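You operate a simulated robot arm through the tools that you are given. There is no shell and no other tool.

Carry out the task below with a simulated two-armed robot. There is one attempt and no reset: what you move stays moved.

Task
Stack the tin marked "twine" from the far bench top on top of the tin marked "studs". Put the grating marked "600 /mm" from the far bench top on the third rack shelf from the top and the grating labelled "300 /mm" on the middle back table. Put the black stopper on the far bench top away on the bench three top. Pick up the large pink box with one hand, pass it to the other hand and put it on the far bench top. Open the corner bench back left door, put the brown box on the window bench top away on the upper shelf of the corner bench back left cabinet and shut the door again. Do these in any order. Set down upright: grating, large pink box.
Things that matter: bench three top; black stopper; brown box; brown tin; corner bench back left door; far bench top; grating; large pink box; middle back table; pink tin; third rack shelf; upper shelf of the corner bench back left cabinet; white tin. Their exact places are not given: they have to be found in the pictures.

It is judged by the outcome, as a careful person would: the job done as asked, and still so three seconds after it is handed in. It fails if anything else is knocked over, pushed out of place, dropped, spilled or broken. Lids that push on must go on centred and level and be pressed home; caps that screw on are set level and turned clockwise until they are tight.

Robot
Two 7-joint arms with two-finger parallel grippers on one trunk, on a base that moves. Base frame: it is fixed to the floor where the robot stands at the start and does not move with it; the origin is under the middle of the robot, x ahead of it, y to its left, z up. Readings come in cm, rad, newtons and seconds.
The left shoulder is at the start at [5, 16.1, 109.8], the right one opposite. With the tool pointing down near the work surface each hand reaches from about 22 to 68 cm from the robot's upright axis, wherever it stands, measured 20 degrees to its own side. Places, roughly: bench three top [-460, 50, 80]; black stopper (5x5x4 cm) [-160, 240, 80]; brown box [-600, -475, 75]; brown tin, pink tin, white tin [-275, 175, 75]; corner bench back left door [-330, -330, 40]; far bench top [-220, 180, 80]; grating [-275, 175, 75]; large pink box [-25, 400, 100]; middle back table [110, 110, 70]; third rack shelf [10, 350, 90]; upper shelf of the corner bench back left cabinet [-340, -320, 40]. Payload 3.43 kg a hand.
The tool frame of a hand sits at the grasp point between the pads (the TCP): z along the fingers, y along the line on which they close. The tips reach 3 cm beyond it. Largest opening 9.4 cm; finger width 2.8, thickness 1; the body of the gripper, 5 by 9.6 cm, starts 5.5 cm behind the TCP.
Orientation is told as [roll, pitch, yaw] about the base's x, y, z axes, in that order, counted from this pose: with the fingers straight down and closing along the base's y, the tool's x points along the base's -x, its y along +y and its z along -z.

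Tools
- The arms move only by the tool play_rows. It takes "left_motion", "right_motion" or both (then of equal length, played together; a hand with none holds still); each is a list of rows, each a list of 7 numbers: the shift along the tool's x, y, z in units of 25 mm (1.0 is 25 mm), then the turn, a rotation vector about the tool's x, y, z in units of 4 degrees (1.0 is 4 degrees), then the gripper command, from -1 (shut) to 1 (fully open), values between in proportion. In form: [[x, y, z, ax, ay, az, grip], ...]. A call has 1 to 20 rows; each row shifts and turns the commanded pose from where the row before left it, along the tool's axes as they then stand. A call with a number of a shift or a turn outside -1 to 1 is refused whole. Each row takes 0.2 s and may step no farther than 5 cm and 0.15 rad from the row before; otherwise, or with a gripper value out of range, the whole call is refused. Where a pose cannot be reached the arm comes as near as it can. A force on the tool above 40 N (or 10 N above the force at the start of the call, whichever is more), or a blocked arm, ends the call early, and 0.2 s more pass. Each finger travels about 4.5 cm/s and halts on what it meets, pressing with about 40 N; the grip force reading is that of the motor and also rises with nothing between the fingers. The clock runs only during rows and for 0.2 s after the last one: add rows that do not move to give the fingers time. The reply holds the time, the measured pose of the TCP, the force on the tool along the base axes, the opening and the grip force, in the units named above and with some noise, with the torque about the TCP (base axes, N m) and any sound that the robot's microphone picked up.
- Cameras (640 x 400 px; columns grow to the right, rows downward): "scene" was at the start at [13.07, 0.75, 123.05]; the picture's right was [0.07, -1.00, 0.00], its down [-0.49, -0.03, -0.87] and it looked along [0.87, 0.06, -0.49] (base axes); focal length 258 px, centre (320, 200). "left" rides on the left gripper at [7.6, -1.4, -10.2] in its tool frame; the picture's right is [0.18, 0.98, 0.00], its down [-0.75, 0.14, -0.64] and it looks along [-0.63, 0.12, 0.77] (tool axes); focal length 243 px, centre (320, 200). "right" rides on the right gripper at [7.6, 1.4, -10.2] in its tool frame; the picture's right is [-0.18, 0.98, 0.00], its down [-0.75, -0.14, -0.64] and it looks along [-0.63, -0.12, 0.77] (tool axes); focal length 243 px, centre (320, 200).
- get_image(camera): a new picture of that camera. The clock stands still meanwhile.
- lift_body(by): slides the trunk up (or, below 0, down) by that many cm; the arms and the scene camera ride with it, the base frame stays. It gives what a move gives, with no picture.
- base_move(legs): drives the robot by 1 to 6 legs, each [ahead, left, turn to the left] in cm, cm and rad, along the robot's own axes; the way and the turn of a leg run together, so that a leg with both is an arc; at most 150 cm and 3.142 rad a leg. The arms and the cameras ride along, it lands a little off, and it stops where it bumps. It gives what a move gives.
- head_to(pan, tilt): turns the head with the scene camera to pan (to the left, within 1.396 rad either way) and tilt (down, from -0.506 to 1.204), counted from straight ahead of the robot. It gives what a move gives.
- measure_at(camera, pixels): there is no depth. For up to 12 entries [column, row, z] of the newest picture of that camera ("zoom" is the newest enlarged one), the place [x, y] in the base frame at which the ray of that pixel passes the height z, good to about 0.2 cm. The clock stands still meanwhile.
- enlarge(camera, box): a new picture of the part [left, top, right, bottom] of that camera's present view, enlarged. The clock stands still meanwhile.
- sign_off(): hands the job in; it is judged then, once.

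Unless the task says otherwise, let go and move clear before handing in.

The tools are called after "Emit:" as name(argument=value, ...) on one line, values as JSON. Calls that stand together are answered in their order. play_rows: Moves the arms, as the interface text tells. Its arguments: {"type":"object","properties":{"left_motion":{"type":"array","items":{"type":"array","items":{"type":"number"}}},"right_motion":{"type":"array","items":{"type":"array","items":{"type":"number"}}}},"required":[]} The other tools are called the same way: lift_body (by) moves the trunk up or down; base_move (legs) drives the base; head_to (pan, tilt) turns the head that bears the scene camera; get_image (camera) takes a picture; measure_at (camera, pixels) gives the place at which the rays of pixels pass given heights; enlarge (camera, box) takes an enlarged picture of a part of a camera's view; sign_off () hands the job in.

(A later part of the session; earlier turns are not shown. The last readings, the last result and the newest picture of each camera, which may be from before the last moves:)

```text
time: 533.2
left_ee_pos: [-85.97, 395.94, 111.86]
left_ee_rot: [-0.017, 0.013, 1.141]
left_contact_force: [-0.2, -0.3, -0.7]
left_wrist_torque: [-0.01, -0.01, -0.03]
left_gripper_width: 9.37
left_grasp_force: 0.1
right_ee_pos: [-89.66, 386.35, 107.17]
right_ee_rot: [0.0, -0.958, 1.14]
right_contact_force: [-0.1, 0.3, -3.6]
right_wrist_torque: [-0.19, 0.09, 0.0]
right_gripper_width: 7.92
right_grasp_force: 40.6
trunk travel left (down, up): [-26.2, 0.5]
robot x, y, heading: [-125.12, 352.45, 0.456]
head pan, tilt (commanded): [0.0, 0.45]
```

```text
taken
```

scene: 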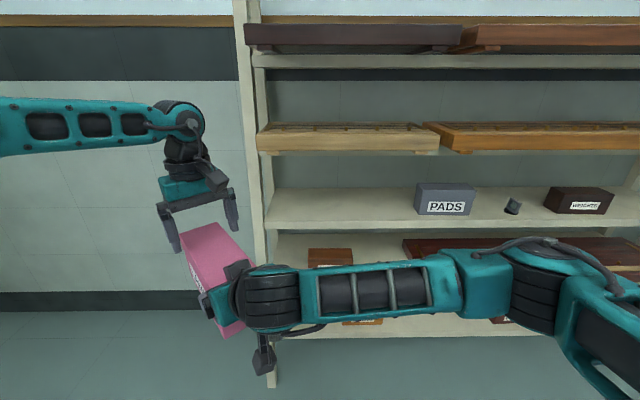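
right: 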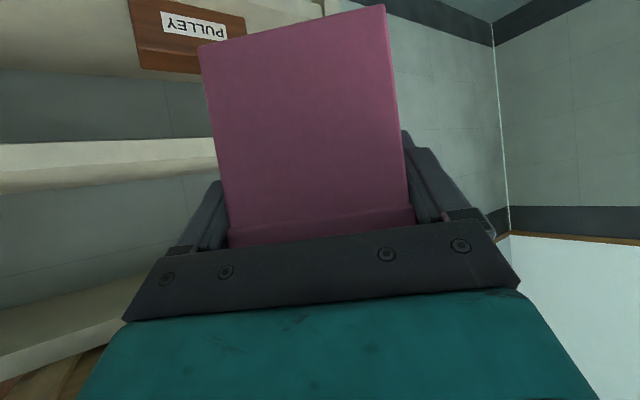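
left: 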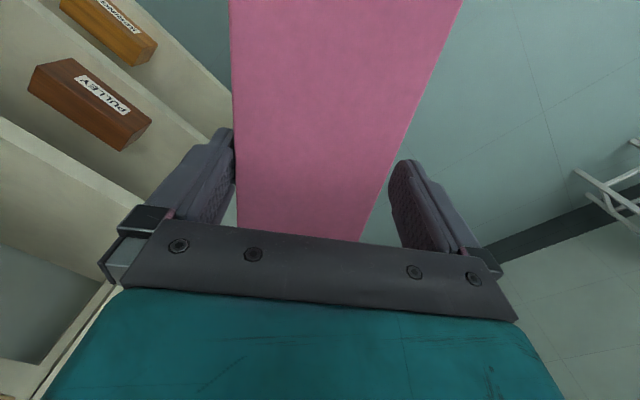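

Box is between the left fingers. Raising the last 3 cm and closing the left hand.

Emit:
play_rows(right_motion=[[0, 0.06, 0, 0, 0, 0, -1], [-0.5, 0, -0.35, 0, 0, 0, -1], [-0.5, 0, -0.35, 0, 0, 0, -1], [0, 0, 0, 0, 0, 0, -1]])

Emit:
play_rows(left_motion=[[0, 0, 0, 0, 0, 0, 0.8], [0, 0, 0, 0, 0, 0, 0.6], [0, 0, 0, 0, 0, 0, 0.3], [0, 0, 0, 0, 0, 0, -0.5], [0, 0, 0, 0, 0, 0, -1], [0, 0, 0, 0, 0, 0, -1]])

Emit:
get_image(camera="left")

Emit:
get_image(camera="scene")

```text
time: 534.2
left_ee_pos: [-85.99, 396.06, 111.69]
left_ee_rot: [-0.018, 0.015, 1.143]
left_contact_force: [-0.3, -1.0, 0.6]
left_wrist_torque: [-0.01, -0.01, -0.02]
left_gripper_width: 9.42
left_grasp_force: 0.0
right_ee_pos: [-89.73, 386.44, 110.26]
right_ee_rot: [-0.001, -0.959, 1.14]
right_contact_force: [0.4, 0.4, -2.8]
right_wrist_torque: [-0.21, 0.06, 0.01]
right_gripper_width: 7.91
right_grasp_force: 39.9
trunk travel left (down, up): [-26.2, 0.5]
robot x, y, heading: [-125.12, 352.56, 0.455]
head pan, tilt (commanded): [0.0, 0.45]
```

```text
time: 535.6
left_ee_pos: [-85.8, 395.93, 111.73]
left_ee_rot: [-0.019, 0.013, 1.143]
left_contact_force: [20.9, -6.5, 0.7]
left_wrist_torque: [0.15, 0.92, 1.35]
left_gripper_width: 7.97
left_grasp_force: 40.5
right_ee_pos: [-90.04, 386.68, 110.21]
right_ee_rot: [0.003, -0.961, 1.148]
right_contact_force: [-21.4, 7.0, -2.4]
right_wrist_torque: [-0.32, -1.15, 0.94]
right_gripper_width: 7.92
right_grasp_force: 40.0
trunk travel left (down, up): [-26.2, 0.5]
robot x, y, heading: [-125.18, 352.7, 0.455]
head pan, tilt (commanded): [0.0, 0.45]
```

```text
taken
```

left: 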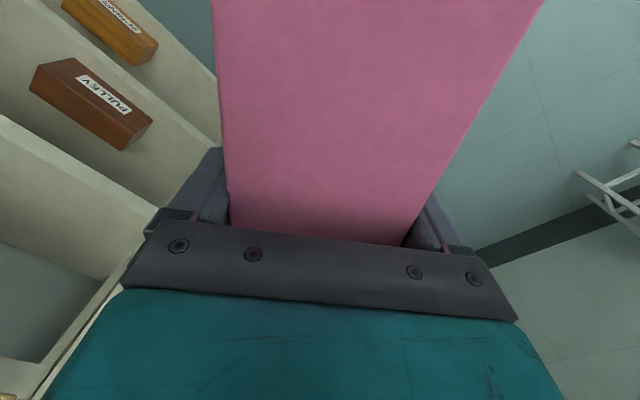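

```text
taken
```

scene: 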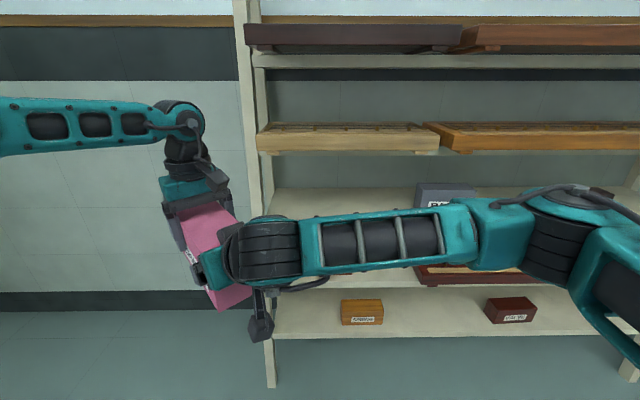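

Both hands hold the box (mutual squeeze 21 N). Opening the right hand gradually to complete the pass.

Emit:
play_rows(right_motion=[[0, 0.05, 0, 0, 0, 0, -1], [0, 0, 0, 0, 0, 0, 0.5], [0, 0, 0, 0, 0, 0, 0.75], [0, 0, 0, 0, 0, 0, 0.9], [0, 0, 0, 0, 0, 0, 1], [0, 0, 0, 0, 0, 0, 1], [0, 0, 0, 0, 0, 0, 1]])

Emit:
get_image(camera="right")

Emit:
get_image(camera="left")

```text
time: 537.2
left_ee_pos: [-86.07, 396.05, 111.56]
left_ee_rot: [-0.017, 0.014, 1.143]
left_contact_force: [-0.1, -1.3, 0.0]
left_wrist_torque: [0.1, -0.08, 0.0]
left_gripper_width: 7.98
left_grasp_force: 40.1
right_ee_pos: [-89.9, 386.63, 110.21]
right_ee_rot: [0.001, -0.961, 1.14]
right_contact_force: [-0.5, 0.2, 0.7]
right_wrist_torque: [-0.02, -0.02, 0.01]
right_gripper_width: 9.42
right_grasp_force: 0.0
trunk travel left (down, up): [-26.2, 0.5]
robot x, y, heading: [-124.95, 352.42, 0.457]
head pan, tilt (commanded): [0.0, 0.45]
```

```text
taken
```

right: 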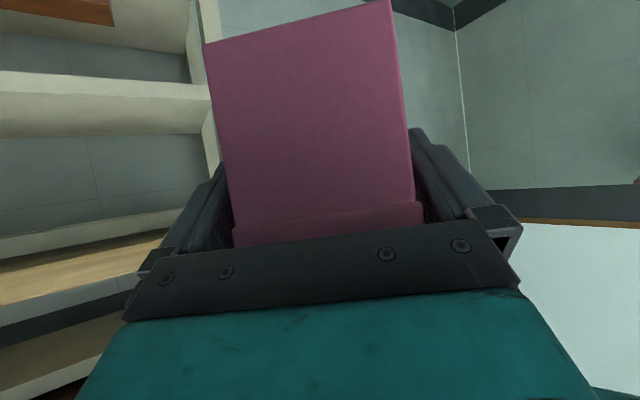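

```text
taken
```

left: 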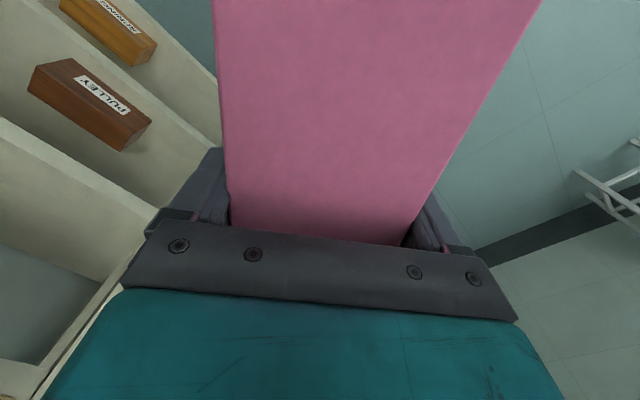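

The left hand holds the box; retreating the right hand straight back.

Emit:
play_rows(right_motion=[[0.287, 0, -0.41, 0, 0, 0, 1], [0.574, 0, -0.819, 0, 0, 0, 1], [0.574, 0, -0.819, 0, 0, 0, 1], [0, 0, 0, 0, 0, 0, 1]])

Emit:
get_image(camera="right")

Emit:
get_image(camera="scene")

```text
time: 538.2
left_ee_pos: [-86.03, 396.06, 111.72]
left_ee_rot: [-0.016, 0.014, 1.14]
left_contact_force: [-0.7, 0.2, -0.1]
left_wrist_torque: [0.12, -0.04, 0.01]
left_gripper_width: 7.92
left_grasp_force: 39.7
right_ee_pos: [-92.57, 380.75, 110.25]
right_ee_rot: [0.001, -0.959, 1.138]
right_contact_force: [0.5, -0.3, 0.9]
right_wrist_torque: [-0.01, -0.03, -0.03]
right_gripper_width: 9.39
right_grasp_force: 0.0
trunk travel left (down, up): [-26.2, 0.5]
robot x, y, heading: [-125.05, 352.45, 0.459]
head pan, tilt (commanded): [0.0, 0.45]
```

```text
taken
```

right: 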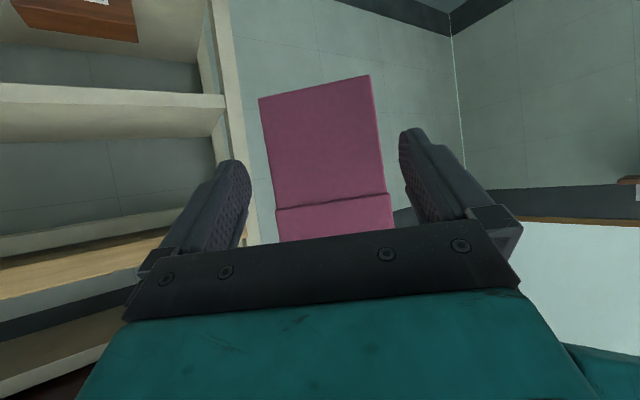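

```text
taken
```

scene: 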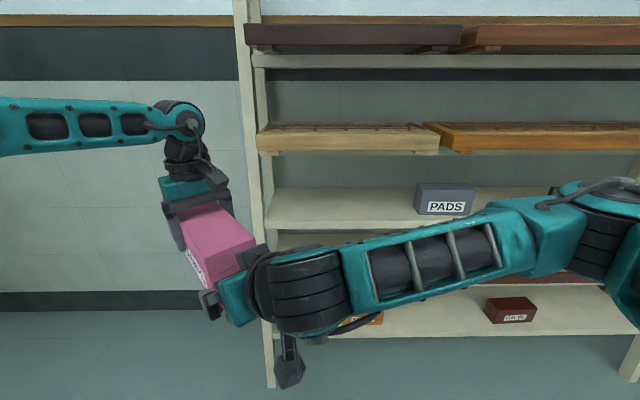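

The pass worked – the left hand holds the box alone. Clearing the right hand away.

Emit:
play_rows(right_motion=[[0.574, 0, -0.819, 0, 0, 0, 1], [0.574, 0, -0.819, 0, 0, 0, 1], [0, -0.9, 0, 0, 0, 0, 1], [0, -0.9, 0, 0, 0, 0, 1], [0, -0.9, 0, 0, 0, 0, 1], [0, -0.9, 0, 0, 0, 0, 1], [0, -0.9, 0, 0, 0, 0, 1], [0, -0.9, 0, 0, 0, 0, 0.5], [0, 0, 0, 0, 0, 0, 0.2]])

Emit:
get_image(camera="scene")

Emit:
get_image(camera="left")

```text
time: 540.2
left_ee_pos: [-85.99, 395.99, 111.77]
left_ee_rot: [-0.016, 0.013, 1.141]
left_contact_force: [-0.1, 0.6, -0.3]
left_wrist_torque: [0.1, -0.04, 0.03]
left_gripper_width: 7.94
left_grasp_force: 40.2
right_ee_pos: [-82.22, 370.64, 110.26]
right_ee_rot: [-0.001, -0.958, 1.141]
right_contact_force: [-0.4, -0.2, 0.2]
right_wrist_torque: [0.0, 0.0, 0.01]
right_gripper_width: 5.64
right_grasp_force: 0.1
trunk travel left (down, up): [-26.2, 0.5]
robot x, y, heading: [-125.3, 352.77, 0.455]
head pan, tilt (commanded): [0.0, 0.45]
```

```text
taken
```

scene: 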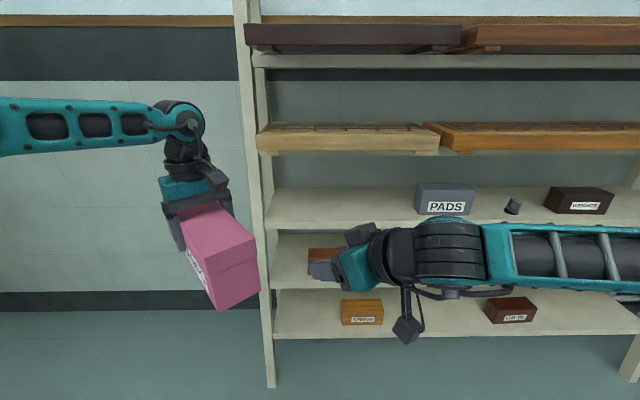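

```text
taken
```

left: 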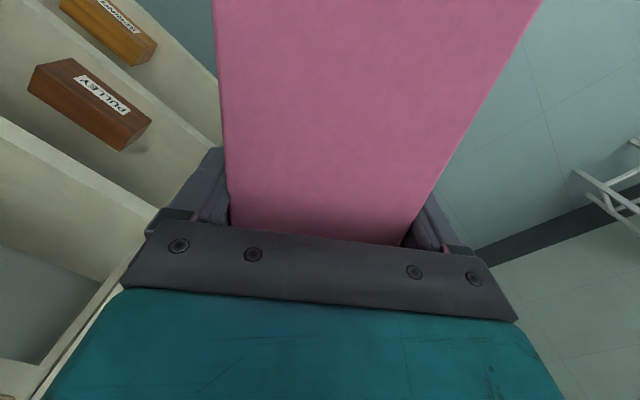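

Now stowing the right hand higher and vertical so it stays clear when I lower the trunk at the bench.

Emit:
play_rows(right_motion=[[0, 0, 0, 0, 0.98, 0, 0.2], [0, 0, 0, 0, 0.98, 0, 0.2], [0, 0, 0, 0, 0.98, 0, 0.2], [0, 0, 0, 0, 0.98, 0, 0.2], [0, 0, 0, 0, 0.98, 0, 0.2], [0, 0, 0, 0, 0.98, 0, 0.2], [0, 0, 0, 0, 0.98, 0, 0.2], [0, 0, 0, 0, 0.98, 0, 0.2], [0, 0, 0, 0, 0.98, 0, 0.2], [0, 0, 0, 0, 0.98, 0, 0.2], [0, 0, 0, 0, 0.98, 0, 0.2], [0, 0, 0, 0, 0.98, 0, 0.2], [0, 0, 0, 0, 0.98, 0, 0.2], [0, 0, 0, 0, 0.98, 0, 0.2], [0, 0, 0, 0, 0, 0.98, 0.2], [0, 0, 0, 0, 0, 0.98, 0.2], [0, 0, 0, 0, 0, 0.98, 0.2], [0, 0, 0, 0, 0, 0.98, 0.2], [0, 0, 0, 0, 0, 0.98, 0.2], [0, 0, 0, 0, 0, 0.98, 0.2]])

Emit:
play_rows(right_motion=[[0, -0.8, -0.5, 0, 0, 0.98, 0.2], [0, -0.8, -0.5, 0, 0, 0.98, 0.2], [0, -0.8, -0.5, 0, 0, 0.98, 0.2], [0, -0.8, -0.5, 0, 0, 0.8, 0.2], [0, -0.8, -0.5, 0, 0, 0, 0.2], [0, -0.5, -0.5, 0, 0, 0, 0.2], [0, 0, -0.5, 0, 0, 0, 0.2], [0, 0, 0, 0, 0, 0, 0.2]])

Emit:
get_image(camera="scene")

```text
time: 544.4
left_ee_pos: [-85.98, 396.03, 111.66]
left_ee_rot: [-0.018, 0.013, 1.142]
left_contact_force: [-0.1, 0.7, 0.2]
left_wrist_torque: [0.12, -0.04, -0.03]
left_gripper_width: 7.87
left_grasp_force: 40.3
right_ee_pos: [-82.44, 370.71, 110.21]
right_ee_rot: [0.0, -0.001, 0.731]
right_contact_force: [-0.4, 0.2, 0.5]
right_wrist_torque: [0.02, 0.0, -0.01]
right_gripper_width: 5.64
right_grasp_force: 0.0
trunk travel left (down, up): [-26.2, 0.5]
robot x, y, heading: [-125.0, 352.8, 0.462]
head pan, tilt (commanded): [0.0, 0.45]
```

```text
time: 546.2
left_ee_pos: [-85.97, 395.94, 111.71]
left_ee_rot: [-0.018, 0.015, 1.142]
left_contact_force: [-0.3, 0.4, -1.4]
left_wrist_torque: [0.07, -0.03, -0.03]
left_gripper_width: 7.9
left_grasp_force: 40.1
right_ee_pos: [-76.26, 361.38, 118.91]
right_ee_rot: [0.001, -0.002, 0.467]
right_contact_force: [0.2, -0.1, 0.4]
right_wrist_torque: [0.01, 0.01, 0.02]
right_gripper_width: 5.63
right_grasp_force: 0.0
trunk travel left (down, up): [-26.2, 0.5]
robot x, y, heading: [-125.09, 352.42, 0.46]
head pan, tilt (commanded): [0.0, 0.45]
```

```text
taken
```

scene: 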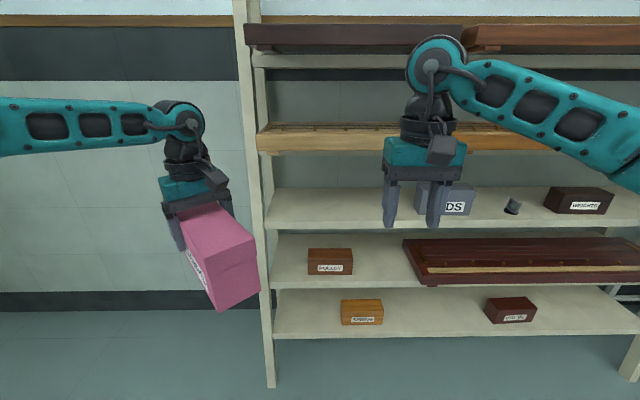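

Turning to the far bench's far side with the box.

Emit:
base_move(legs=[[0, 0, -1.558], [0, -143, 0]])

Emit:
head_to(pan=0.2, tilt=0.65)

Emit:
get_image(camera="scene")

```text
time: 562.6
left_ee_pos: [-205.5, 248.06, 111.68]
left_ee_rot: [-0.017, 0.014, -0.394]
left_contact_force: [0.6, -0.9, 0.1]
left_wrist_torque: [-0.06, -0.12, 0.03]
left_gripper_width: 7.93
left_grasp_force: 40.1
right_ee_pos: [-239.69, 237.11, 118.89]
right_ee_rot: [0.001, -0.003, -1.066]
right_contact_force: [-0.3, -0.6, 0.6]
right_wrist_torque: [0.01, 0.01, 0.02]
right_gripper_width: 5.64
right_grasp_force: 0.0
trunk travel left (down, up): [-26.2, 0.5]
robot x, y, heading: [-250.09, 285.47, -1.078]
head pan, tilt (commanded): [0.0, 0.45]
```

```text
time: 563.3
left_ee_pos: [-205.48, 248.2, 111.69]
left_ee_rot: [-0.014, 0.015, -0.395]
left_contact_force: [0.6, -0.7, -0.2]
left_wrist_torque: [-0.04, -0.14, 0.01]
left_gripper_width: 7.91
left_grasp_force: 39.8
right_ee_pos: [-239.82, 237.22, 119.08]
right_ee_rot: [0.0, -0.001, -1.066]
right_contact_force: [0.1, 0.6, -0.1]
right_wrist_torque: [-0.01, 0.03, 0.01]
right_gripper_width: 5.61
right_grasp_force: 0.0
trunk travel left (down, up): [-26.2, 0.5]
robot x, y, heading: [-250.03, 285.74, -1.077]
head pan, tilt (commanded): [0.201, 0.649]
```

```text
taken
```

scene: 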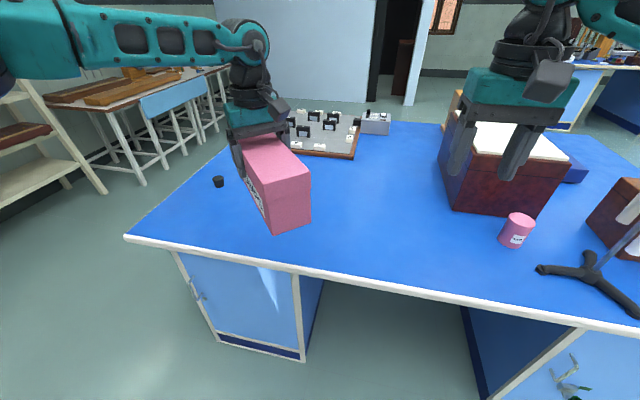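

Moving 22 cm closer so the box is over open bench, then lowering with the trunk.

Emit:
base_move(legs=[[22, 0, 0]])

Emit:
lift_body(by=-18)

Emit:
get_image(camera="scene")

Emit:
get_image(camera="left")

```text
time: 565.0
left_ee_pos: [-194.93, 228.5, 111.68]
left_ee_rot: [-0.015, 0.013, -0.396]
left_contact_force: [1.0, -0.5, 0.5]
left_wrist_torque: [-0.03, -0.1, 0.0]
left_gripper_width: 7.9
left_grasp_force: 39.9
right_ee_pos: [-229.31, 217.76, 118.99]
right_ee_rot: [0.004, -0.001, -1.066]
right_contact_force: [0.5, -0.6, -0.4]
right_wrist_torque: [0.01, 0.01, -0.01]
right_gripper_width: 5.63
right_grasp_force: 0.0
trunk travel left (down, up): [-26.2, 0.5]
robot x, y, heading: [-239.85, 266.26, -1.08]
head pan, tilt (commanded): [0.201, 0.649]
```

```text
time: 567.0
left_ee_pos: [-195.06, 228.76, 93.71]
left_ee_rot: [-0.017, 0.014, -0.395]
left_contact_force: [0.8, -0.7, -0.1]
left_wrist_torque: [-0.03, -0.1, -0.01]
left_gripper_width: 7.9
left_grasp_force: 40.0
right_ee_pos: [-229.3, 217.79, 101.04]
right_ee_rot: [0.002, -0.003, -1.068]
right_contact_force: [0.2, 0.4, 1.0]
right_wrist_torque: [-0.01, -0.07, 0.0]
right_gripper_width: 5.65
right_grasp_force: 0.0
trunk travel left (down, up): [-8.2, 18.5]
robot x, y, heading: [-239.78, 266.04, -1.078]
head pan, tilt (commanded): [0.201, 0.649]
```

```text
taken
```

scene: 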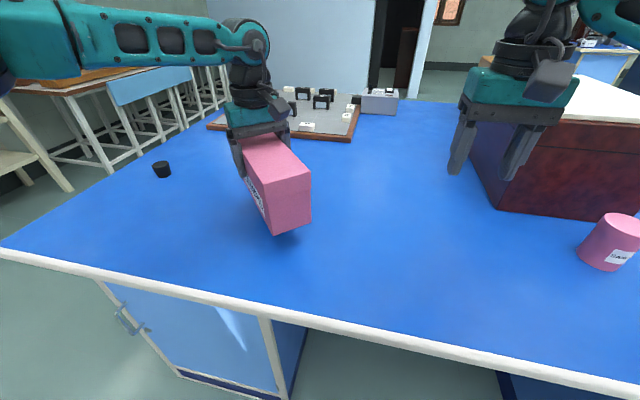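

```text
taken
```

left: 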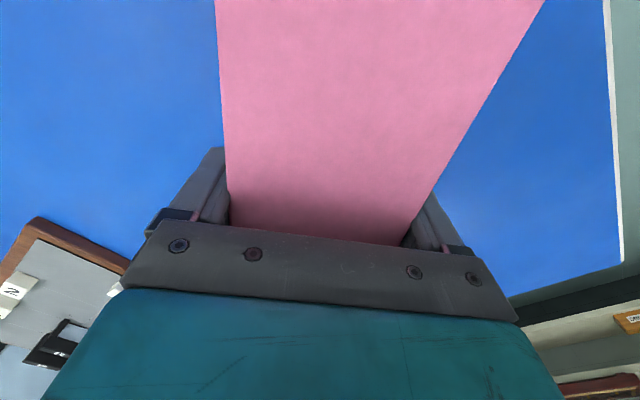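

Box bottom ≈6 cm above the bench over open space. Lowering 5.2 cm and then creeping.

Emit:
lift_body(by=-5.2)

Emit:
lift_body(by=-0.3)

Emit:
lift_body(by=-0.3)

```text
time: 567.9
left_ee_pos: [-195.15, 228.83, 88.55]
left_ee_rot: [-0.018, 0.014, -0.393]
left_contact_force: [-0.1, -0.1, 0.0]
left_wrist_torque: [-0.02, -0.1, 0.01]
left_gripper_width: 7.91
left_grasp_force: 40.1
right_ee_pos: [-229.31, 217.87, 95.8]
right_ee_rot: [0.0, -0.001, -1.067]
right_contact_force: [-0.2, -0.1, 0.4]
right_wrist_torque: [-0.01, 0.0, 0.01]
right_gripper_width: 5.64
right_grasp_force: 0.0
trunk travel left (down, up): [-3.0, 23.7]
robot x, y, heading: [-239.78, 266.27, -1.076]
head pan, tilt (commanded): [0.201, 0.649]
```

```text
time: 568.4
left_ee_pos: [-194.98, 228.77, 88.17]
left_ee_rot: [-0.016, 0.014, -0.395]
left_contact_force: [0.6, 0.4, 0.3]
left_wrist_torque: [-0.05, -0.09, 0.04]
left_gripper_width: 7.91
left_grasp_force: 40.2
right_ee_pos: [-229.12, 217.84, 95.51]
right_ee_rot: [0.002, -0.003, -1.067]
right_contact_force: [0.6, 0.9, 0.2]
right_wrist_torque: [-0.02, -0.03, 0.01]
right_gripper_width: 5.66
right_grasp_force: 0.1
trunk travel left (down, up): [-2.7, 24.0]
robot x, y, heading: [-239.95, 266.36, -1.075]
head pan, tilt (commanded): [0.201, 0.649]
```

```text
time: 569.0
left_ee_pos: [-195.01, 228.73, 88.01]
left_ee_rot: [-0.018, 0.012, -0.394]
left_contact_force: [0.9, 0.7, 6.9]
left_wrist_torque: [0.61, 0.26, -0.15]
left_gripper_width: 7.91
left_grasp_force: 39.8
right_ee_pos: [-229.31, 217.83, 95.22]
right_ee_rot: [0.003, -0.001, -1.067]
right_contact_force: [0.2, 0.1, -0.5]
right_wrist_torque: [0.0, -0.02, 0.02]
right_gripper_width: 5.61
right_grasp_force: 0.1
trunk travel left (down, up): [-2.4, 24.3]
robot x, y, heading: [-239.83, 266.48, -1.074]
head pan, tilt (commanded): [0.201, 0.649]
```

Contact felt. One more 1.5 mm, then opening the left hand.

Emit:
lift_body(by=-0.15)

Emit:
play_rows(left_motion=[[0, 0, 0, 0, 0, 0, 0.5], [0, 0, 0, 0, 0, 0, 0.75], [0, 0, 0, 0, 0, 0, 0.9], [0, 0, 0, 0, 0, 0, 1], [0, 0, 0, 0, 0, 0, 1], [0, 0, 0, 0, 0, 0, 1]])

Emit:
get_image(camera="left")

```text
time: 569.5
left_ee_pos: [-195.07, 228.81, 88.05]
left_ee_rot: [-0.021, 0.011, -0.391]
left_contact_force: [4.8, -1.0, 20.0]
left_wrist_torque: [1.19, 0.52, -0.21]
left_gripper_width: 7.91
left_grasp_force: 40.0
right_ee_pos: [-229.4, 217.94, 95.05]
right_ee_rot: [0.003, -0.001, -1.068]
right_contact_force: [0.1, -0.9, 0.3]
right_wrist_torque: [-0.01, 0.02, 0.0]
right_gripper_width: 5.64
right_grasp_force: 0.0
trunk travel left (down, up): [-2.2, 24.5]
robot x, y, heading: [-239.5, 266.17, -1.079]
head pan, tilt (commanded): [0.201, 0.649]
```

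```text
time: 570.9
left_ee_pos: [-195.11, 228.79, 87.77]
left_ee_rot: [-0.017, 0.014, -0.395]
left_contact_force: [-0.5, -0.3, 0.2]
left_wrist_torque: [-0.02, 0.02, -0.01]
left_gripper_width: 9.41
left_grasp_force: 0.0
right_ee_pos: [-229.34, 217.88, 95.09]
right_ee_rot: [0.003, -0.003, -1.068]
right_contact_force: [-0.3, -1.5, -0.2]
right_wrist_torque: [0.03, 0.02, 0.0]
right_gripper_width: 5.64
right_grasp_force: 0.2
trunk travel left (down, up): [-2.2, 24.5]
robot x, y, heading: [-239.88, 266.35, -1.073]
head pan, tilt (commanded): [0.201, 0.649]
```

```text
taken
```

left: 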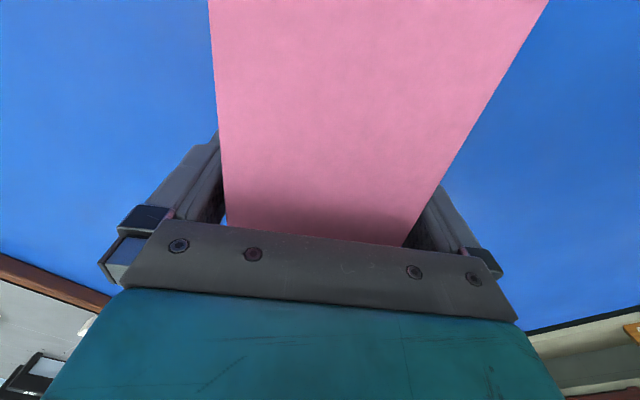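

Box released on the bench. Raising the trunk straight up.

Emit:
lift_body(by=4)

Emit:
get_image(camera="left")

Emit:
lift_body(by=20)

Emit:
get_image(camera="scene")

```text
time: 571.7
left_ee_pos: [-195.06, 228.71, 91.75]
left_ee_rot: [-0.017, 0.014, -0.395]
left_contact_force: [0.5, 0.2, -0.1]
left_wrist_torque: [0.03, -0.01, 0.0]
left_gripper_width: 9.41
left_grasp_force: 0.0
right_ee_pos: [-229.29, 217.82, 99.04]
right_ee_rot: [0.001, 0.0, -1.066]
right_contact_force: [-1.6, 0.6, -1.0]
right_wrist_torque: [-0.02, -0.02, 0.01]
right_gripper_width: 5.61
right_grasp_force: 0.1
trunk travel left (down, up): [-6.2, 20.5]
robot x, y, heading: [-239.89, 266.29, -1.073]
head pan, tilt (commanded): [0.201, 0.649]
```

```text
taken
```

left: 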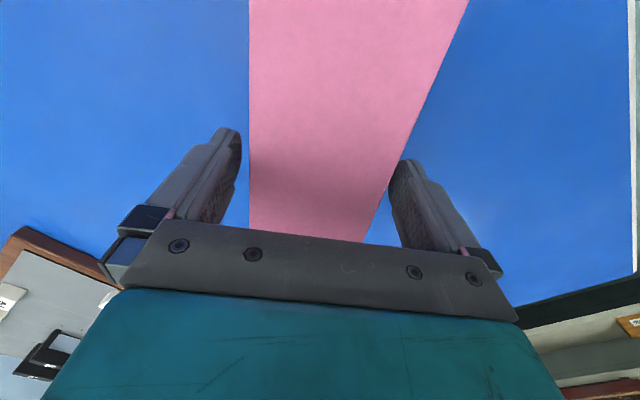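

```text
time: 573.9
left_ee_pos: [-194.99, 228.72, 111.82]
left_ee_rot: [-0.016, 0.015, -0.395]
left_contact_force: [-0.4, 0.2, 0.2]
left_wrist_torque: [0.02, -0.01, -0.03]
left_gripper_width: 9.39
left_grasp_force: 0.1
right_ee_pos: [-229.28, 217.78, 119.05]
right_ee_rot: [0.002, -0.002, -1.067]
right_contact_force: [-0.5, 0.1, -0.1]
right_wrist_torque: [-0.01, 0.02, 0.0]
right_gripper_width: 5.64
right_grasp_force: 0.0
trunk travel left (down, up): [-26.2, 0.5]
robot x, y, heading: [-239.7, 266.26, -1.076]
head pan, tilt (commanded): [0.201, 0.649]
```

```text
taken
```

scene: 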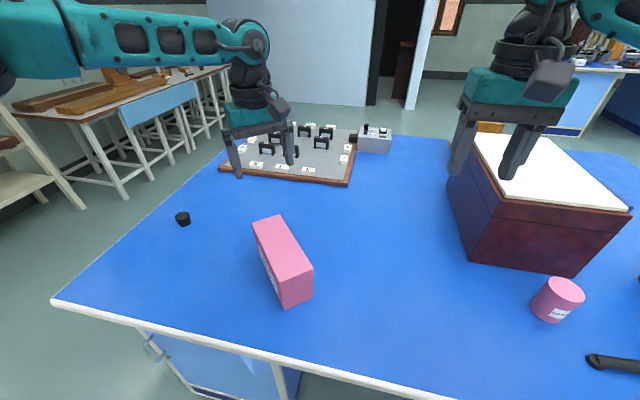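

The pink box stands upright on the far bench. Next the black stopper at (182,219): moving left so the right hand can reach it.

Emit:
base_move(legs=[[0, 70, 0]])

Emit:
head_to(pan=-0.1, tilt=0.75)

Emit:
get_image(camera="scene")

Emit:
get_image(camera="right")

```text
time: 580.4
left_ee_pos: [-133.86, 262.41, 111.85]
left_ee_rot: [-0.016, 0.015, -0.384]
left_contact_force: [-0.1, 0.2, 0.6]
left_wrist_torque: [-0.02, -0.02, -0.02]
left_gripper_width: 9.39
left_grasp_force: 0.0
right_ee_pos: [-167.93, 251.19, 119.16]
right_ee_rot: [0.001, -0.002, -1.056]
right_contact_force: [-0.3, -0.3, 0.0]
right_wrist_torque: [0.02, -0.03, 0.03]
right_gripper_width: 5.61
right_grasp_force: 0.0
trunk travel left (down, up): [-26.2, 0.5]
robot x, y, heading: [-178.8, 299.61, -1.063]
head pan, tilt (commanded): [0.201, 0.649]
```

```text
time: 581.2
left_ee_pos: [-133.64, 262.5, 111.78]
left_ee_rot: [-0.017, 0.013, -0.384]
left_contact_force: [-0.4, -0.7, -0.4]
left_wrist_torque: [0.01, 0.0, -0.01]
left_gripper_width: 9.39
left_grasp_force: 0.0
right_ee_pos: [-168.06, 251.19, 119.07]
right_ee_rot: [0.001, -0.001, -1.056]
right_contact_force: [1.0, 0.5, 0.5]
right_wrist_torque: [-0.02, -0.03, 0.0]
right_gripper_width: 5.65
right_grasp_force: 0.0
trunk travel left (down, up): [-26.2, 0.5]
robot x, y, heading: [-178.65, 299.61, -1.068]
head pan, tilt (commanded): [-0.099, 0.75]
```

```text
taken
```

scene: 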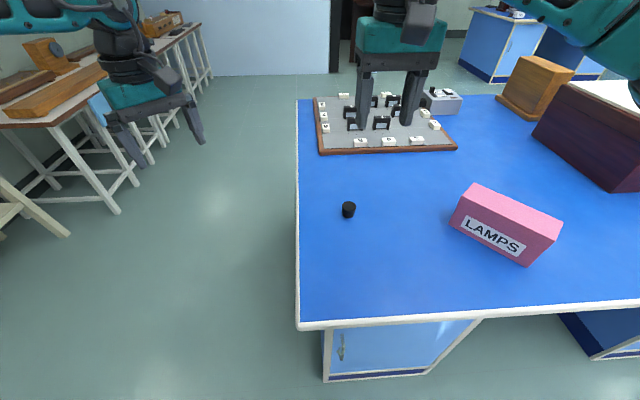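

```text
taken
```

right: 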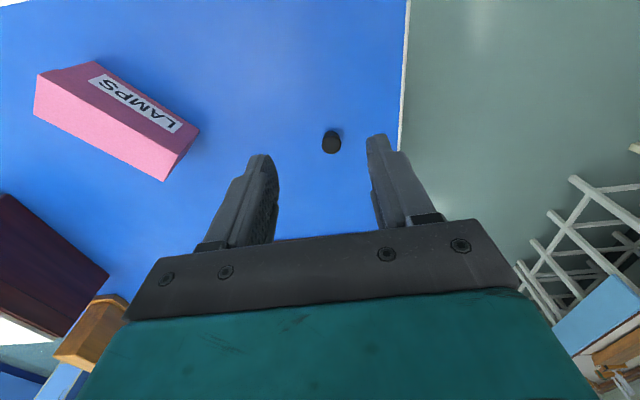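

Emit:
enlarge(camera="scene", box=[310, 180, 390, 240])

Emit:
measure_at(camera="zoom", pixels=[[309, 252, 80], [302, 190, 84], [250, 200, 83], [355, 200, 83]])

Emit:
measure_at(camera="right", pixels=[[331, 145, 84], [331, 145, 83], [331, 136, 80]])

```text
6.67 times, centred on (350, 210) of scene
```

zoom: 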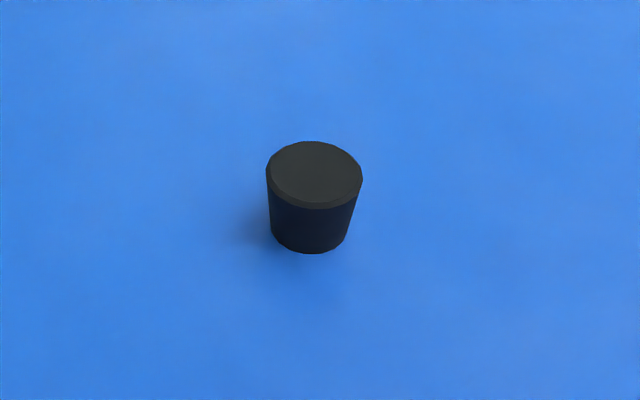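

```text
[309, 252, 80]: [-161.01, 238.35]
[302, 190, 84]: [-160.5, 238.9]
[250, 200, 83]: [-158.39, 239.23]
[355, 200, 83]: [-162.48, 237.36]
```

```text
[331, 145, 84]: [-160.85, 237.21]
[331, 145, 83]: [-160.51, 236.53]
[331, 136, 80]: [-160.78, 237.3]
```

Emit:
measure_at(camera="zoom", pixels=[[314, 174, 84], [266, 176, 84], [362, 178, 84], [314, 141, 84], [314, 208, 84], [309, 253, 80]])

Emit:
enlarge(camera="right", box=[290, 110, 370, 170])

```text
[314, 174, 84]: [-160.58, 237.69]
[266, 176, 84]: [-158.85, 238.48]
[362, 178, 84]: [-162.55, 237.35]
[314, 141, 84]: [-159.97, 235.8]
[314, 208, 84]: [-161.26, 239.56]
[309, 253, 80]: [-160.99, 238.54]
```

```text
6.67 times, centred on (330, 140) of right
```

zoom: 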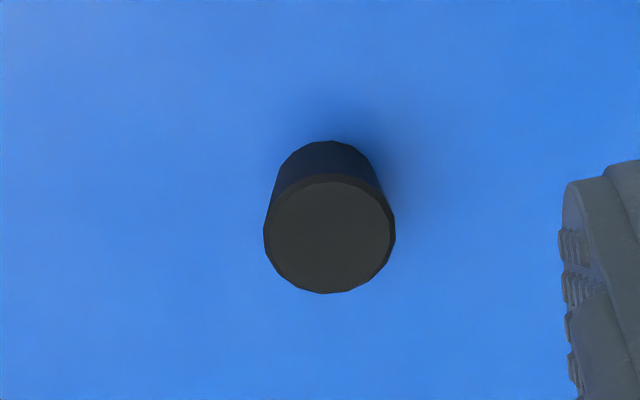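

Stopper centre ≈(-160.75,237.3), 3.9 cm wide at the top (z≈84). Moving 7 cm closer, then positioning the right hand above it.

Emit:
base_move(legs=[[7, 0, 0]])

Emit:
play_rows(right_motion=[[-0.87, -0.05, 0, 0, 0, 0, 0.4], [-0.87, -0.05, 0, 0, 0, 0, 0.4], [-0.87, -0.05, 0, 0, 0, 0, 0.4], [-0.87, -0.05, 0, 0, 0, 0, 0.4], [0, 0, 1, 0, 0, 0, 0.4], [0, 0, 1, 0, 0, 0, 0.4], [0, 0, 1, 0, 0, 0, 0.4], [0, 0, 1, 0, 0, 0, 0.4], [0, 0, 1, 0, 0, 0, 0.4], [0, 0, 1, 0, 0, 0, 0.4], [0, 0, 1, 0, 0, 0, 0.4], [0, 0, 1, 0, 0, 0, 0.4], [0, 0, 0, 0, 0, 0, 0.4]])

Emit:
get_image(camera="right")

```text
time: 582.2
left_ee_pos: [-131.33, 258.08, 111.96]
left_ee_rot: [-0.021, 0.012, -0.387]
left_contact_force: [-1.3, -1.2, 0.2]
left_wrist_torque: [-0.04, 0.02, -0.01]
left_gripper_width: 9.4
left_grasp_force: 0.1
right_ee_pos: [-165.55, 246.73, 119.04]
right_ee_rot: [0.002, -0.001, -1.059]
right_contact_force: [-0.8, 0.1, 0.7]
right_wrist_torque: [-0.07, -0.01, -0.01]
right_gripper_width: 5.63
right_grasp_force: 0.1
trunk travel left (down, up): [-26.2, 0.5]
robot x, y, heading: [-175.75, 294.93, -1.069]
head pan, tilt (commanded): [-0.099, 0.75]
stopped in leg 1: the robot was blocked; the commanded pose is now the measured one
```

```text
time: 585.0
left_ee_pos: [-131.33, 257.93, 111.77]
left_ee_rot: [-0.017, 0.014, -0.386]
left_contact_force: [0.3, 0.4, -0.5]
left_wrist_torque: [0.03, 0.01, -0.02]
left_gripper_width: 9.39
left_grasp_force: 0.0
right_ee_pos: [-161.61, 238.87, 98.92]
right_ee_rot: [0.001, -0.001, -1.059]
right_contact_force: [0.4, 0.2, -1.1]
right_wrist_torque: [0.01, -0.03, 0.01]
right_gripper_width: 6.59
right_grasp_force: 0.1
trunk travel left (down, up): [-26.2, 0.5]
robot x, y, heading: [-176.38, 295.02, -1.064]
head pan, tilt (commanded): [-0.099, 0.75]
```

```text
taken
```

right: 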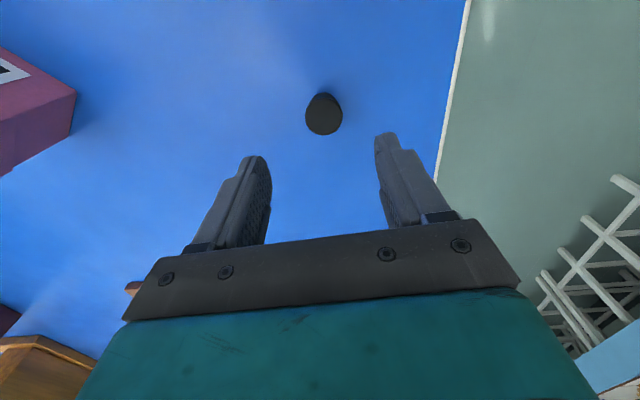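

The base stopped softly at the cabinet; the hand is nearly above the stopper. Measuring the remaining offset.

Emit:
measure_at(camera="right", pixels=[[323.5, 115.5, 84], [323.5, 115.5, 83.5], [323, 95, 80]])

Emit:
enlarge(camera="right", box=[280, 80, 370, 150])

```text
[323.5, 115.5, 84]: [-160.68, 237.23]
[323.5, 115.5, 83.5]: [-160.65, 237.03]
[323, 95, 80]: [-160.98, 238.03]
```

```text
5.71 times, centred on (325, 115) of right
```

zoom: 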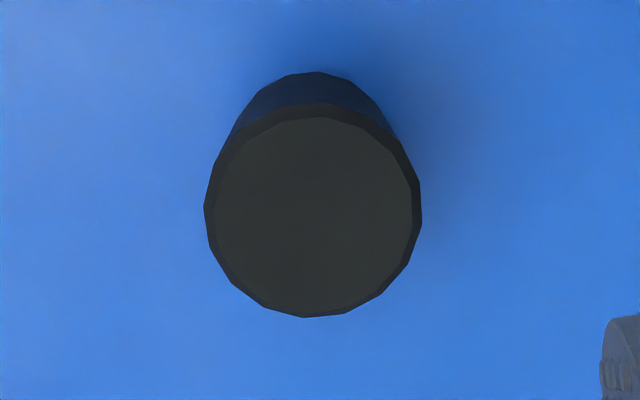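

Emit:
play_rows(right_motion=[[-0.82, -0.02, 0, 0, 0, 0, 0.4], [0, 0, 0.88, 0, 0, 0, 0.4], [0, 0, 0.88, 0, 0, 0, 0.4], [0, 0, 0.88, 0, 0, 0, 0.4], [0, 0, 0.88, 0, 0, 0, 0.4], [0, 0, 0.88, 0, 0, 0, 0.4], [0, 0, 0.88, 0, 0, 0, 0.4], [0, 0, 0.8, 0, 0, 0, 0.4], [0, 0, 0, 0, 0, 0, 0.4]])

Emit:
get_image(camera="right")

```text
time: 587.0
left_ee_pos: [-131.3, 257.93, 111.71]
left_ee_rot: [-0.017, 0.012, -0.386]
left_contact_force: [0.1, -0.6, 0.3]
left_wrist_torque: [-0.01, -0.01, 0.0]
left_gripper_width: 9.39
left_grasp_force: 0.1
right_ee_pos: [-160.73, 236.95, 83.84]
right_ee_rot: [0.003, -0.002, -1.059]
right_contact_force: [0.9, -0.6, -0.2]
right_wrist_torque: [0.01, -0.02, -0.04]
right_gripper_width: 6.58
right_grasp_force: 0.1
trunk travel left (down, up): [-26.2, 0.5]
robot x, y, heading: [-176.42, 295.11, -1.069]
head pan, tilt (commanded): [-0.099, 0.75]
```

```text
taken
```

right: 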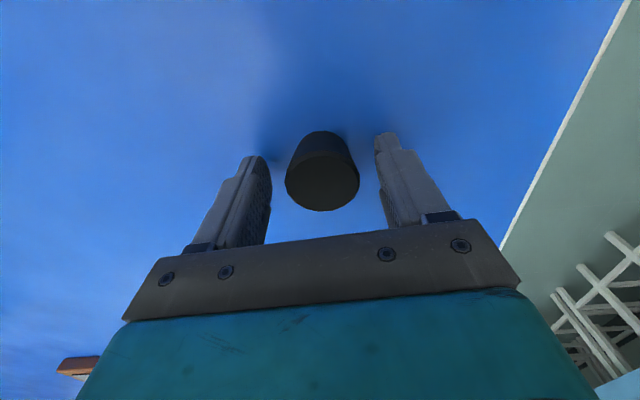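

The stopper sits between the fingers. Closing and lifting.

Emit:
play_rows(right_motion=[[0, 0, 0.1, 0, 0, 0, 0.1], [0, 0, 0, 0, 0, 0, -0.2], [0, 0, 0, 0, 0, 0, -0.6], [0, 0, 0, 0, 0, 0, -1], [0, 0, 0, 0, 0, 0, -1], [0, 0, 0, 0, 0, 0, -1]])

Emit:
play_rows(right_motion=[[0, 0, -0.4, 0, 0, 0, -1], [0, 0, -1, 0, 0, 0, -1], [0, 0, -1, 0, 0, 0, -1], [0, 0, -1, 0, 0, 0, -1], [0, 0, -1, 0, 0, 0, -1], [0, 0, -1, 0, 0, 0, -1], [0, 0, -1, 0, 0, 0, -1], [0, 0, -1, 0, 0, 0, -1], [0, 0, -1, 0, 0, 0, -1], [0, 0, -1, 0, 0, 0, -1], [0, 0, 0, 0, 0, 0, -1]])

Emit:
get_image(camera="right")

```text
time: 588.5
left_ee_pos: [-131.24, 257.8, 111.8]
left_ee_rot: [-0.017, 0.012, -0.386]
left_contact_force: [0.0, -0.2, 0.2]
left_wrist_torque: [-0.05, 0.02, -0.01]
left_gripper_width: 9.41
left_grasp_force: 0.1
right_ee_pos: [-160.63, 237.05, 83.56]
right_ee_rot: [0.0, -0.001, -1.058]
right_contact_force: [1.5, -0.2, 1.8]
right_wrist_torque: [-0.02, -0.02, 0.01]
right_gripper_width: 3.97
right_grasp_force: 39.9
trunk travel left (down, up): [-26.2, 0.5]
robot x, y, heading: [-176.08, 294.95, -1.061]
head pan, tilt (commanded): [-0.099, 0.75]
```

```text
time: 590.9
left_ee_pos: [-131.26, 257.91, 111.8]
left_ee_rot: [-0.017, 0.012, -0.385]
left_contact_force: [-0.2, -0.3, 0.0]
left_wrist_torque: [0.03, 0.04, 0.01]
left_gripper_width: 9.39
left_grasp_force: 0.0
right_ee_pos: [-160.47, 236.9, 107.18]
right_ee_rot: [0.001, 0.001, -1.059]
right_contact_force: [0.0, 0.5, 0.9]
right_wrist_torque: [-0.04, 0.01, -0.01]
right_gripper_width: 3.97
right_grasp_force: 40.2
trunk travel left (down, up): [-26.2, 0.5]
robot x, y, heading: [-175.86, 294.88, -1.071]
head pan, tilt (commanded): [-0.099, 0.75]
```

```text
taken
```

right: 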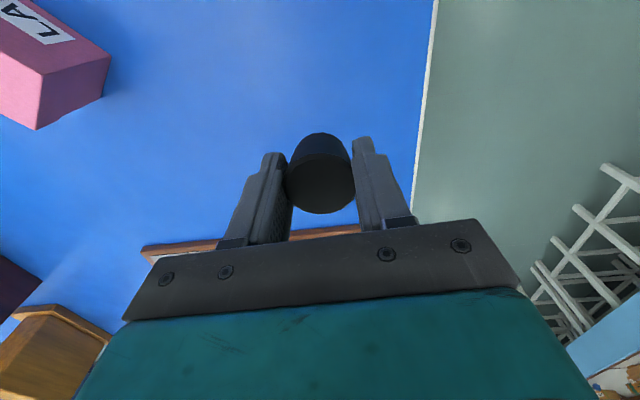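

Stopper held (3.97 cm). Driving along the far side to bench three.

Emit:
base_move(legs=[[-50, 0, -0.03], [0, -145, 0], [0, -145, 0]])

Emit:
head_to(pan=-0.2, tilt=0.5)

Emit:
get_image(camera="scene")

```text
time: 618.9
left_ee_pos: [-415.51, 167.19, 111.78]
left_ee_rot: [-0.017, 0.012, -0.416]
left_contact_force: [0.1, 0.3, 0.1]
left_wrist_torque: [0.01, 0.02, -0.05]
left_gripper_width: 9.4
left_grasp_force: 0.2
right_ee_pos: [-445.48, 147.1, 107.14]
right_ee_rot: [0.003, -0.001, -1.091]
right_contact_force: [-0.7, 0.1, 0.8]
right_wrist_torque: [0.01, 0.0, 0.01]
right_gripper_width: 3.98
right_grasp_force: 39.8
trunk travel left (down, up): [-26.2, 0.5]
robot x, y, heading: [-459.48, 205.7, -1.101]
head pan, tilt (commanded): [-0.099, 0.75]
```

```text
time: 619.7
left_ee_pos: [-415.52, 167.26, 111.94]
left_ee_rot: [-0.018, 0.015, -0.418]
left_contact_force: [0.0, -0.2, 0.5]
left_wrist_torque: [-0.01, 0.01, 0.02]
left_gripper_width: 9.42
left_grasp_force: 0.1
right_ee_pos: [-445.57, 147.13, 107.1]
right_ee_rot: [-0.001, -0.001, -1.09]
right_contact_force: [0.4, -0.3, 0.3]
right_wrist_torque: [-0.01, 0.0, 0.04]
right_gripper_width: 3.98
right_grasp_force: 39.6
trunk travel left (down, up): [-26.2, 0.5]
robot x, y, heading: [-459.05, 205.66, -1.096]
head pan, tilt (commanded): [-0.201, 0.499]
```

```text
taken
```

scene: 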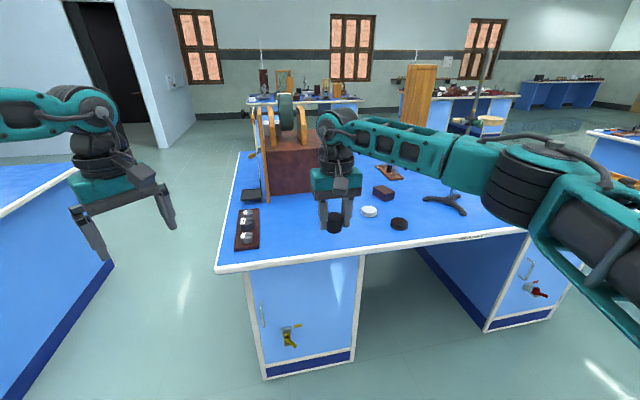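

Bench three is right ahead; items near its edge: scale strip (247,228), white disc (370,211), black disc (399,223). Free space around (300,240). Measuring.

Emit:
measure_at(camera="scene", pixels=[[218, 272, 80], [300, 261, 80], [300, 240, 80], [370, 214, 80], [399, 228, 80], [258, 245, 80], [262, 210, 80], [340, 250, 80], [310, 225, 80]])

Emit:
enlarge(camera="scene", box=[200, 160, 440, 290])

```text
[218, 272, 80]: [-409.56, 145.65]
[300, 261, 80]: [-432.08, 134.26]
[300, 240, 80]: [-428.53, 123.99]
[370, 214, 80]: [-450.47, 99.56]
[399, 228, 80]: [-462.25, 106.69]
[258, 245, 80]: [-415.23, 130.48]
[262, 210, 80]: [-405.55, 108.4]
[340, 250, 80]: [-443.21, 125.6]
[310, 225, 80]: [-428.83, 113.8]
```

```text
2.67 times, centred on (320, 225) of scene
```

zoom: 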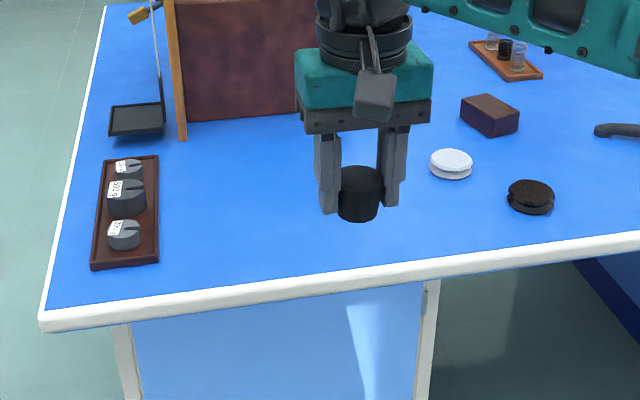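

Target spot (-427.7,113.5). Driving 38 cm forward puts the stopper right above it.

Emit:
base_move(legs=[[37, 0, 0]])

Emit:
head_to(pan=-0.1, tilt=0.8)

Emit:
get_image(camera="scene")

Emit:
get_image(camera="right")

```text
time: 622.0
left_ee_pos: [-398.74, 134.61, 111.79]
left_ee_rot: [-0.017, 0.014, -0.415]
left_contact_force: [0.9, -0.6, 0.1]
left_wrist_torque: [0.04, 0.01, 0.04]
left_gripper_width: 9.41
left_grasp_force: 0.0
right_ee_pos: [-428.61, 114.47, 107.15]
right_ee_rot: [0.002, -0.001, -1.09]
right_contact_force: [-0.2, -0.2, -0.5]
right_wrist_torque: [0.02, -0.01, 0.01]
right_gripper_width: 3.98
right_grasp_force: 40.0
trunk travel left (down, up): [-26.2, 0.5]
robot x, y, heading: [-443.08, 173.03, -1.092]
head pan, tilt (commanded): [-0.201, 0.499]
```

```text
time: 622.8
left_ee_pos: [-398.74, 134.71, 111.75]
left_ee_rot: [-0.016, 0.012, -0.413]
left_contact_force: [-0.2, -0.4, 0.5]
left_wrist_torque: [0.01, 0.02, -0.03]
left_gripper_width: 9.41
left_grasp_force: 0.1
right_ee_pos: [-428.65, 114.52, 107.25]
right_ee_rot: [0.003, 0.0, -1.09]
right_contact_force: [0.8, 0.3, -0.1]
right_wrist_torque: [-0.03, 0.05, -0.01]
right_gripper_width: 4.01
right_grasp_force: 40.3
trunk travel left (down, up): [-26.2, 0.5]
robot x, y, heading: [-442.57, 173.04, -1.095]
head pan, tilt (commanded): [-0.099, 0.799]
```

```text
taken
```

scene: 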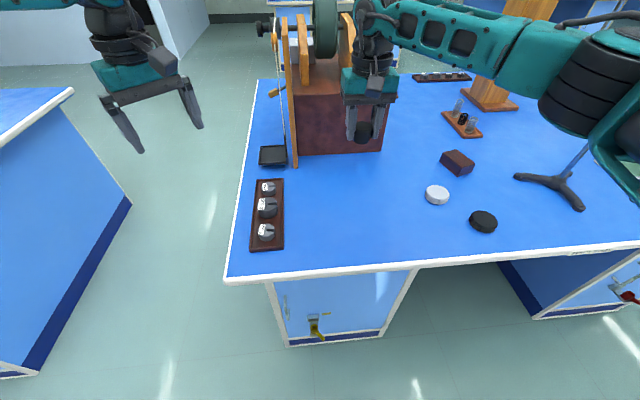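

```text
taken
```

right: 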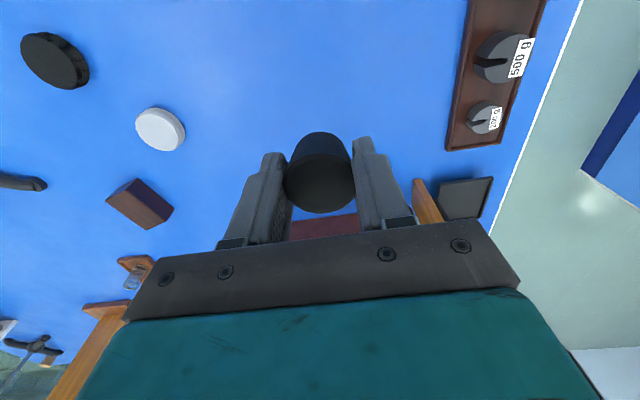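

Emit:
measure_at(camera="scene", pixels=[[340, 205, 80], [340, 155, 80], [345, 215, 80], [284, 205, 80], [425, 195, 80], [380, 152, 80]])

```text
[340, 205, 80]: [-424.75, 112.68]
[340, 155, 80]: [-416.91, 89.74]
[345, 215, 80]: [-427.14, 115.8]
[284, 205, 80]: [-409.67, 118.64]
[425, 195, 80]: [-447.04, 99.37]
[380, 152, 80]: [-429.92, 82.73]
```

The spot is clear by ≥19 cm on all sides. Lowering the stopper.

Emit:
play_rows(right_motion=[[0, 0, 0.912, 0, 0, 0, -1], [0, 0, 0.912, 0, 0, 0, -1], [0, 0, 0.912, 0, 0, 0, -1], [0, 0, 0.912, 0, 0, 0, -1], [0, 0, 0.912, 0, 0, 0, -1], [0, 0, 0.912, 0, 0, 0, -1], [0, 0, 0.912, 0, 0, 0, -1], [0, 0, 0.912, 0, 0, 0, -1], [0, 0, 0.912, 0, 0, 0, -1], [0, 0, 0.7, 0, 0, 0, -1], [0, 0, 0, 0, 0, 0, -1]])

Emit:
play_rows(right_motion=[[0, 0, 0.08, 0, 0, 0, -1], [0, 0, 0.08, 0, 0, 0, -1], [0, 0, 0.08, 0, 0, 0, -1]])

```text
time: 625.2
left_ee_pos: [-398.88, 134.68, 111.77]
left_ee_rot: [-0.017, 0.013, -0.415]
left_contact_force: [-0.7, -0.3, -0.6]
left_wrist_torque: [0.03, -0.02, -0.03]
left_gripper_width: 9.39
left_grasp_force: 0.0
right_ee_pos: [-428.5, 114.47, 84.83]
right_ee_rot: [0.002, -0.003, -1.09]
right_contact_force: [-0.1, 0.0, -0.1]
right_wrist_torque: [-0.01, -0.03, 0.0]
right_gripper_width: 3.97
right_grasp_force: 40.0
trunk travel left (down, up): [-26.2, 0.5]
robot x, y, heading: [-442.65, 172.88, -1.099]
head pan, tilt (commanded): [-0.099, 0.799]
```

```text
time: 626.0
left_ee_pos: [-398.74, 134.53, 111.81]
left_ee_rot: [-0.017, 0.011, -0.414]
left_contact_force: [-0.8, -0.1, -0.6]
left_wrist_torque: [0.01, -0.01, -0.01]
left_gripper_width: 9.39
left_grasp_force: 0.0
right_ee_pos: [-428.64, 114.5, 84.34]
right_ee_rot: [-0.001, 0.0, -1.09]
right_contact_force: [0.3, -0.3, 0.9]
right_wrist_torque: [0.02, -0.04, 0.01]
right_gripper_width: 3.97
right_grasp_force: 40.1
trunk travel left (down, up): [-26.2, 0.5]
robot x, y, heading: [-442.55, 173.15, -1.097]
head pan, tilt (commanded): [-0.099, 0.799]
```

Emit:
play_rows(right_motion=[[0, 0, 0.08, 0, 0, 0, -1], [0, 0, 0.08, 0, 0, 0, -1]])

Emit:
play_rows(right_motion=[[0, 0, 0.08, 0, 0, 0, -1], [0, 0, 0, 0, 0, 0, -1]])

```text
time: 626.6
left_ee_pos: [-398.73, 134.57, 111.76]
left_ee_rot: [-0.019, 0.012, -0.415]
left_contact_force: [0.3, -0.7, 1.0]
left_wrist_torque: [0.02, 0.01, 0.02]
left_gripper_width: 9.42
left_grasp_force: 0.0
right_ee_pos: [-428.51, 114.46, 83.82]
right_ee_rot: [0.001, -0.002, -1.087]
right_contact_force: [0.0, -0.2, -0.3]
right_wrist_torque: [-0.04, 0.02, 0.01]
right_gripper_width: 3.99
right_grasp_force: 39.6
trunk travel left (down, up): [-26.2, 0.5]
robot x, y, heading: [-442.35, 173.2, -1.096]
head pan, tilt (commanded): [-0.099, 0.799]
```

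```text
time: 627.2
left_ee_pos: [-398.65, 134.67, 111.77]
left_ee_rot: [-0.017, 0.011, -0.416]
left_contact_force: [0.7, -0.2, 0.3]
left_wrist_torque: [-0.02, -0.01, -0.02]
left_gripper_width: 9.42
left_grasp_force: 0.0
right_ee_pos: [-428.5, 114.51, 83.66]
right_ee_rot: [0.002, 0.0, -1.09]
right_contact_force: [0.4, 0.5, -0.5]
right_wrist_torque: [0.03, -0.03, 0.0]
right_gripper_width: 3.98
right_grasp_force: 39.8
trunk travel left (down, up): [-26.2, 0.5]
robot x, y, heading: [-442.64, 173.21, -1.098]
head pan, tilt (commanded): [-0.099, 0.799]
```

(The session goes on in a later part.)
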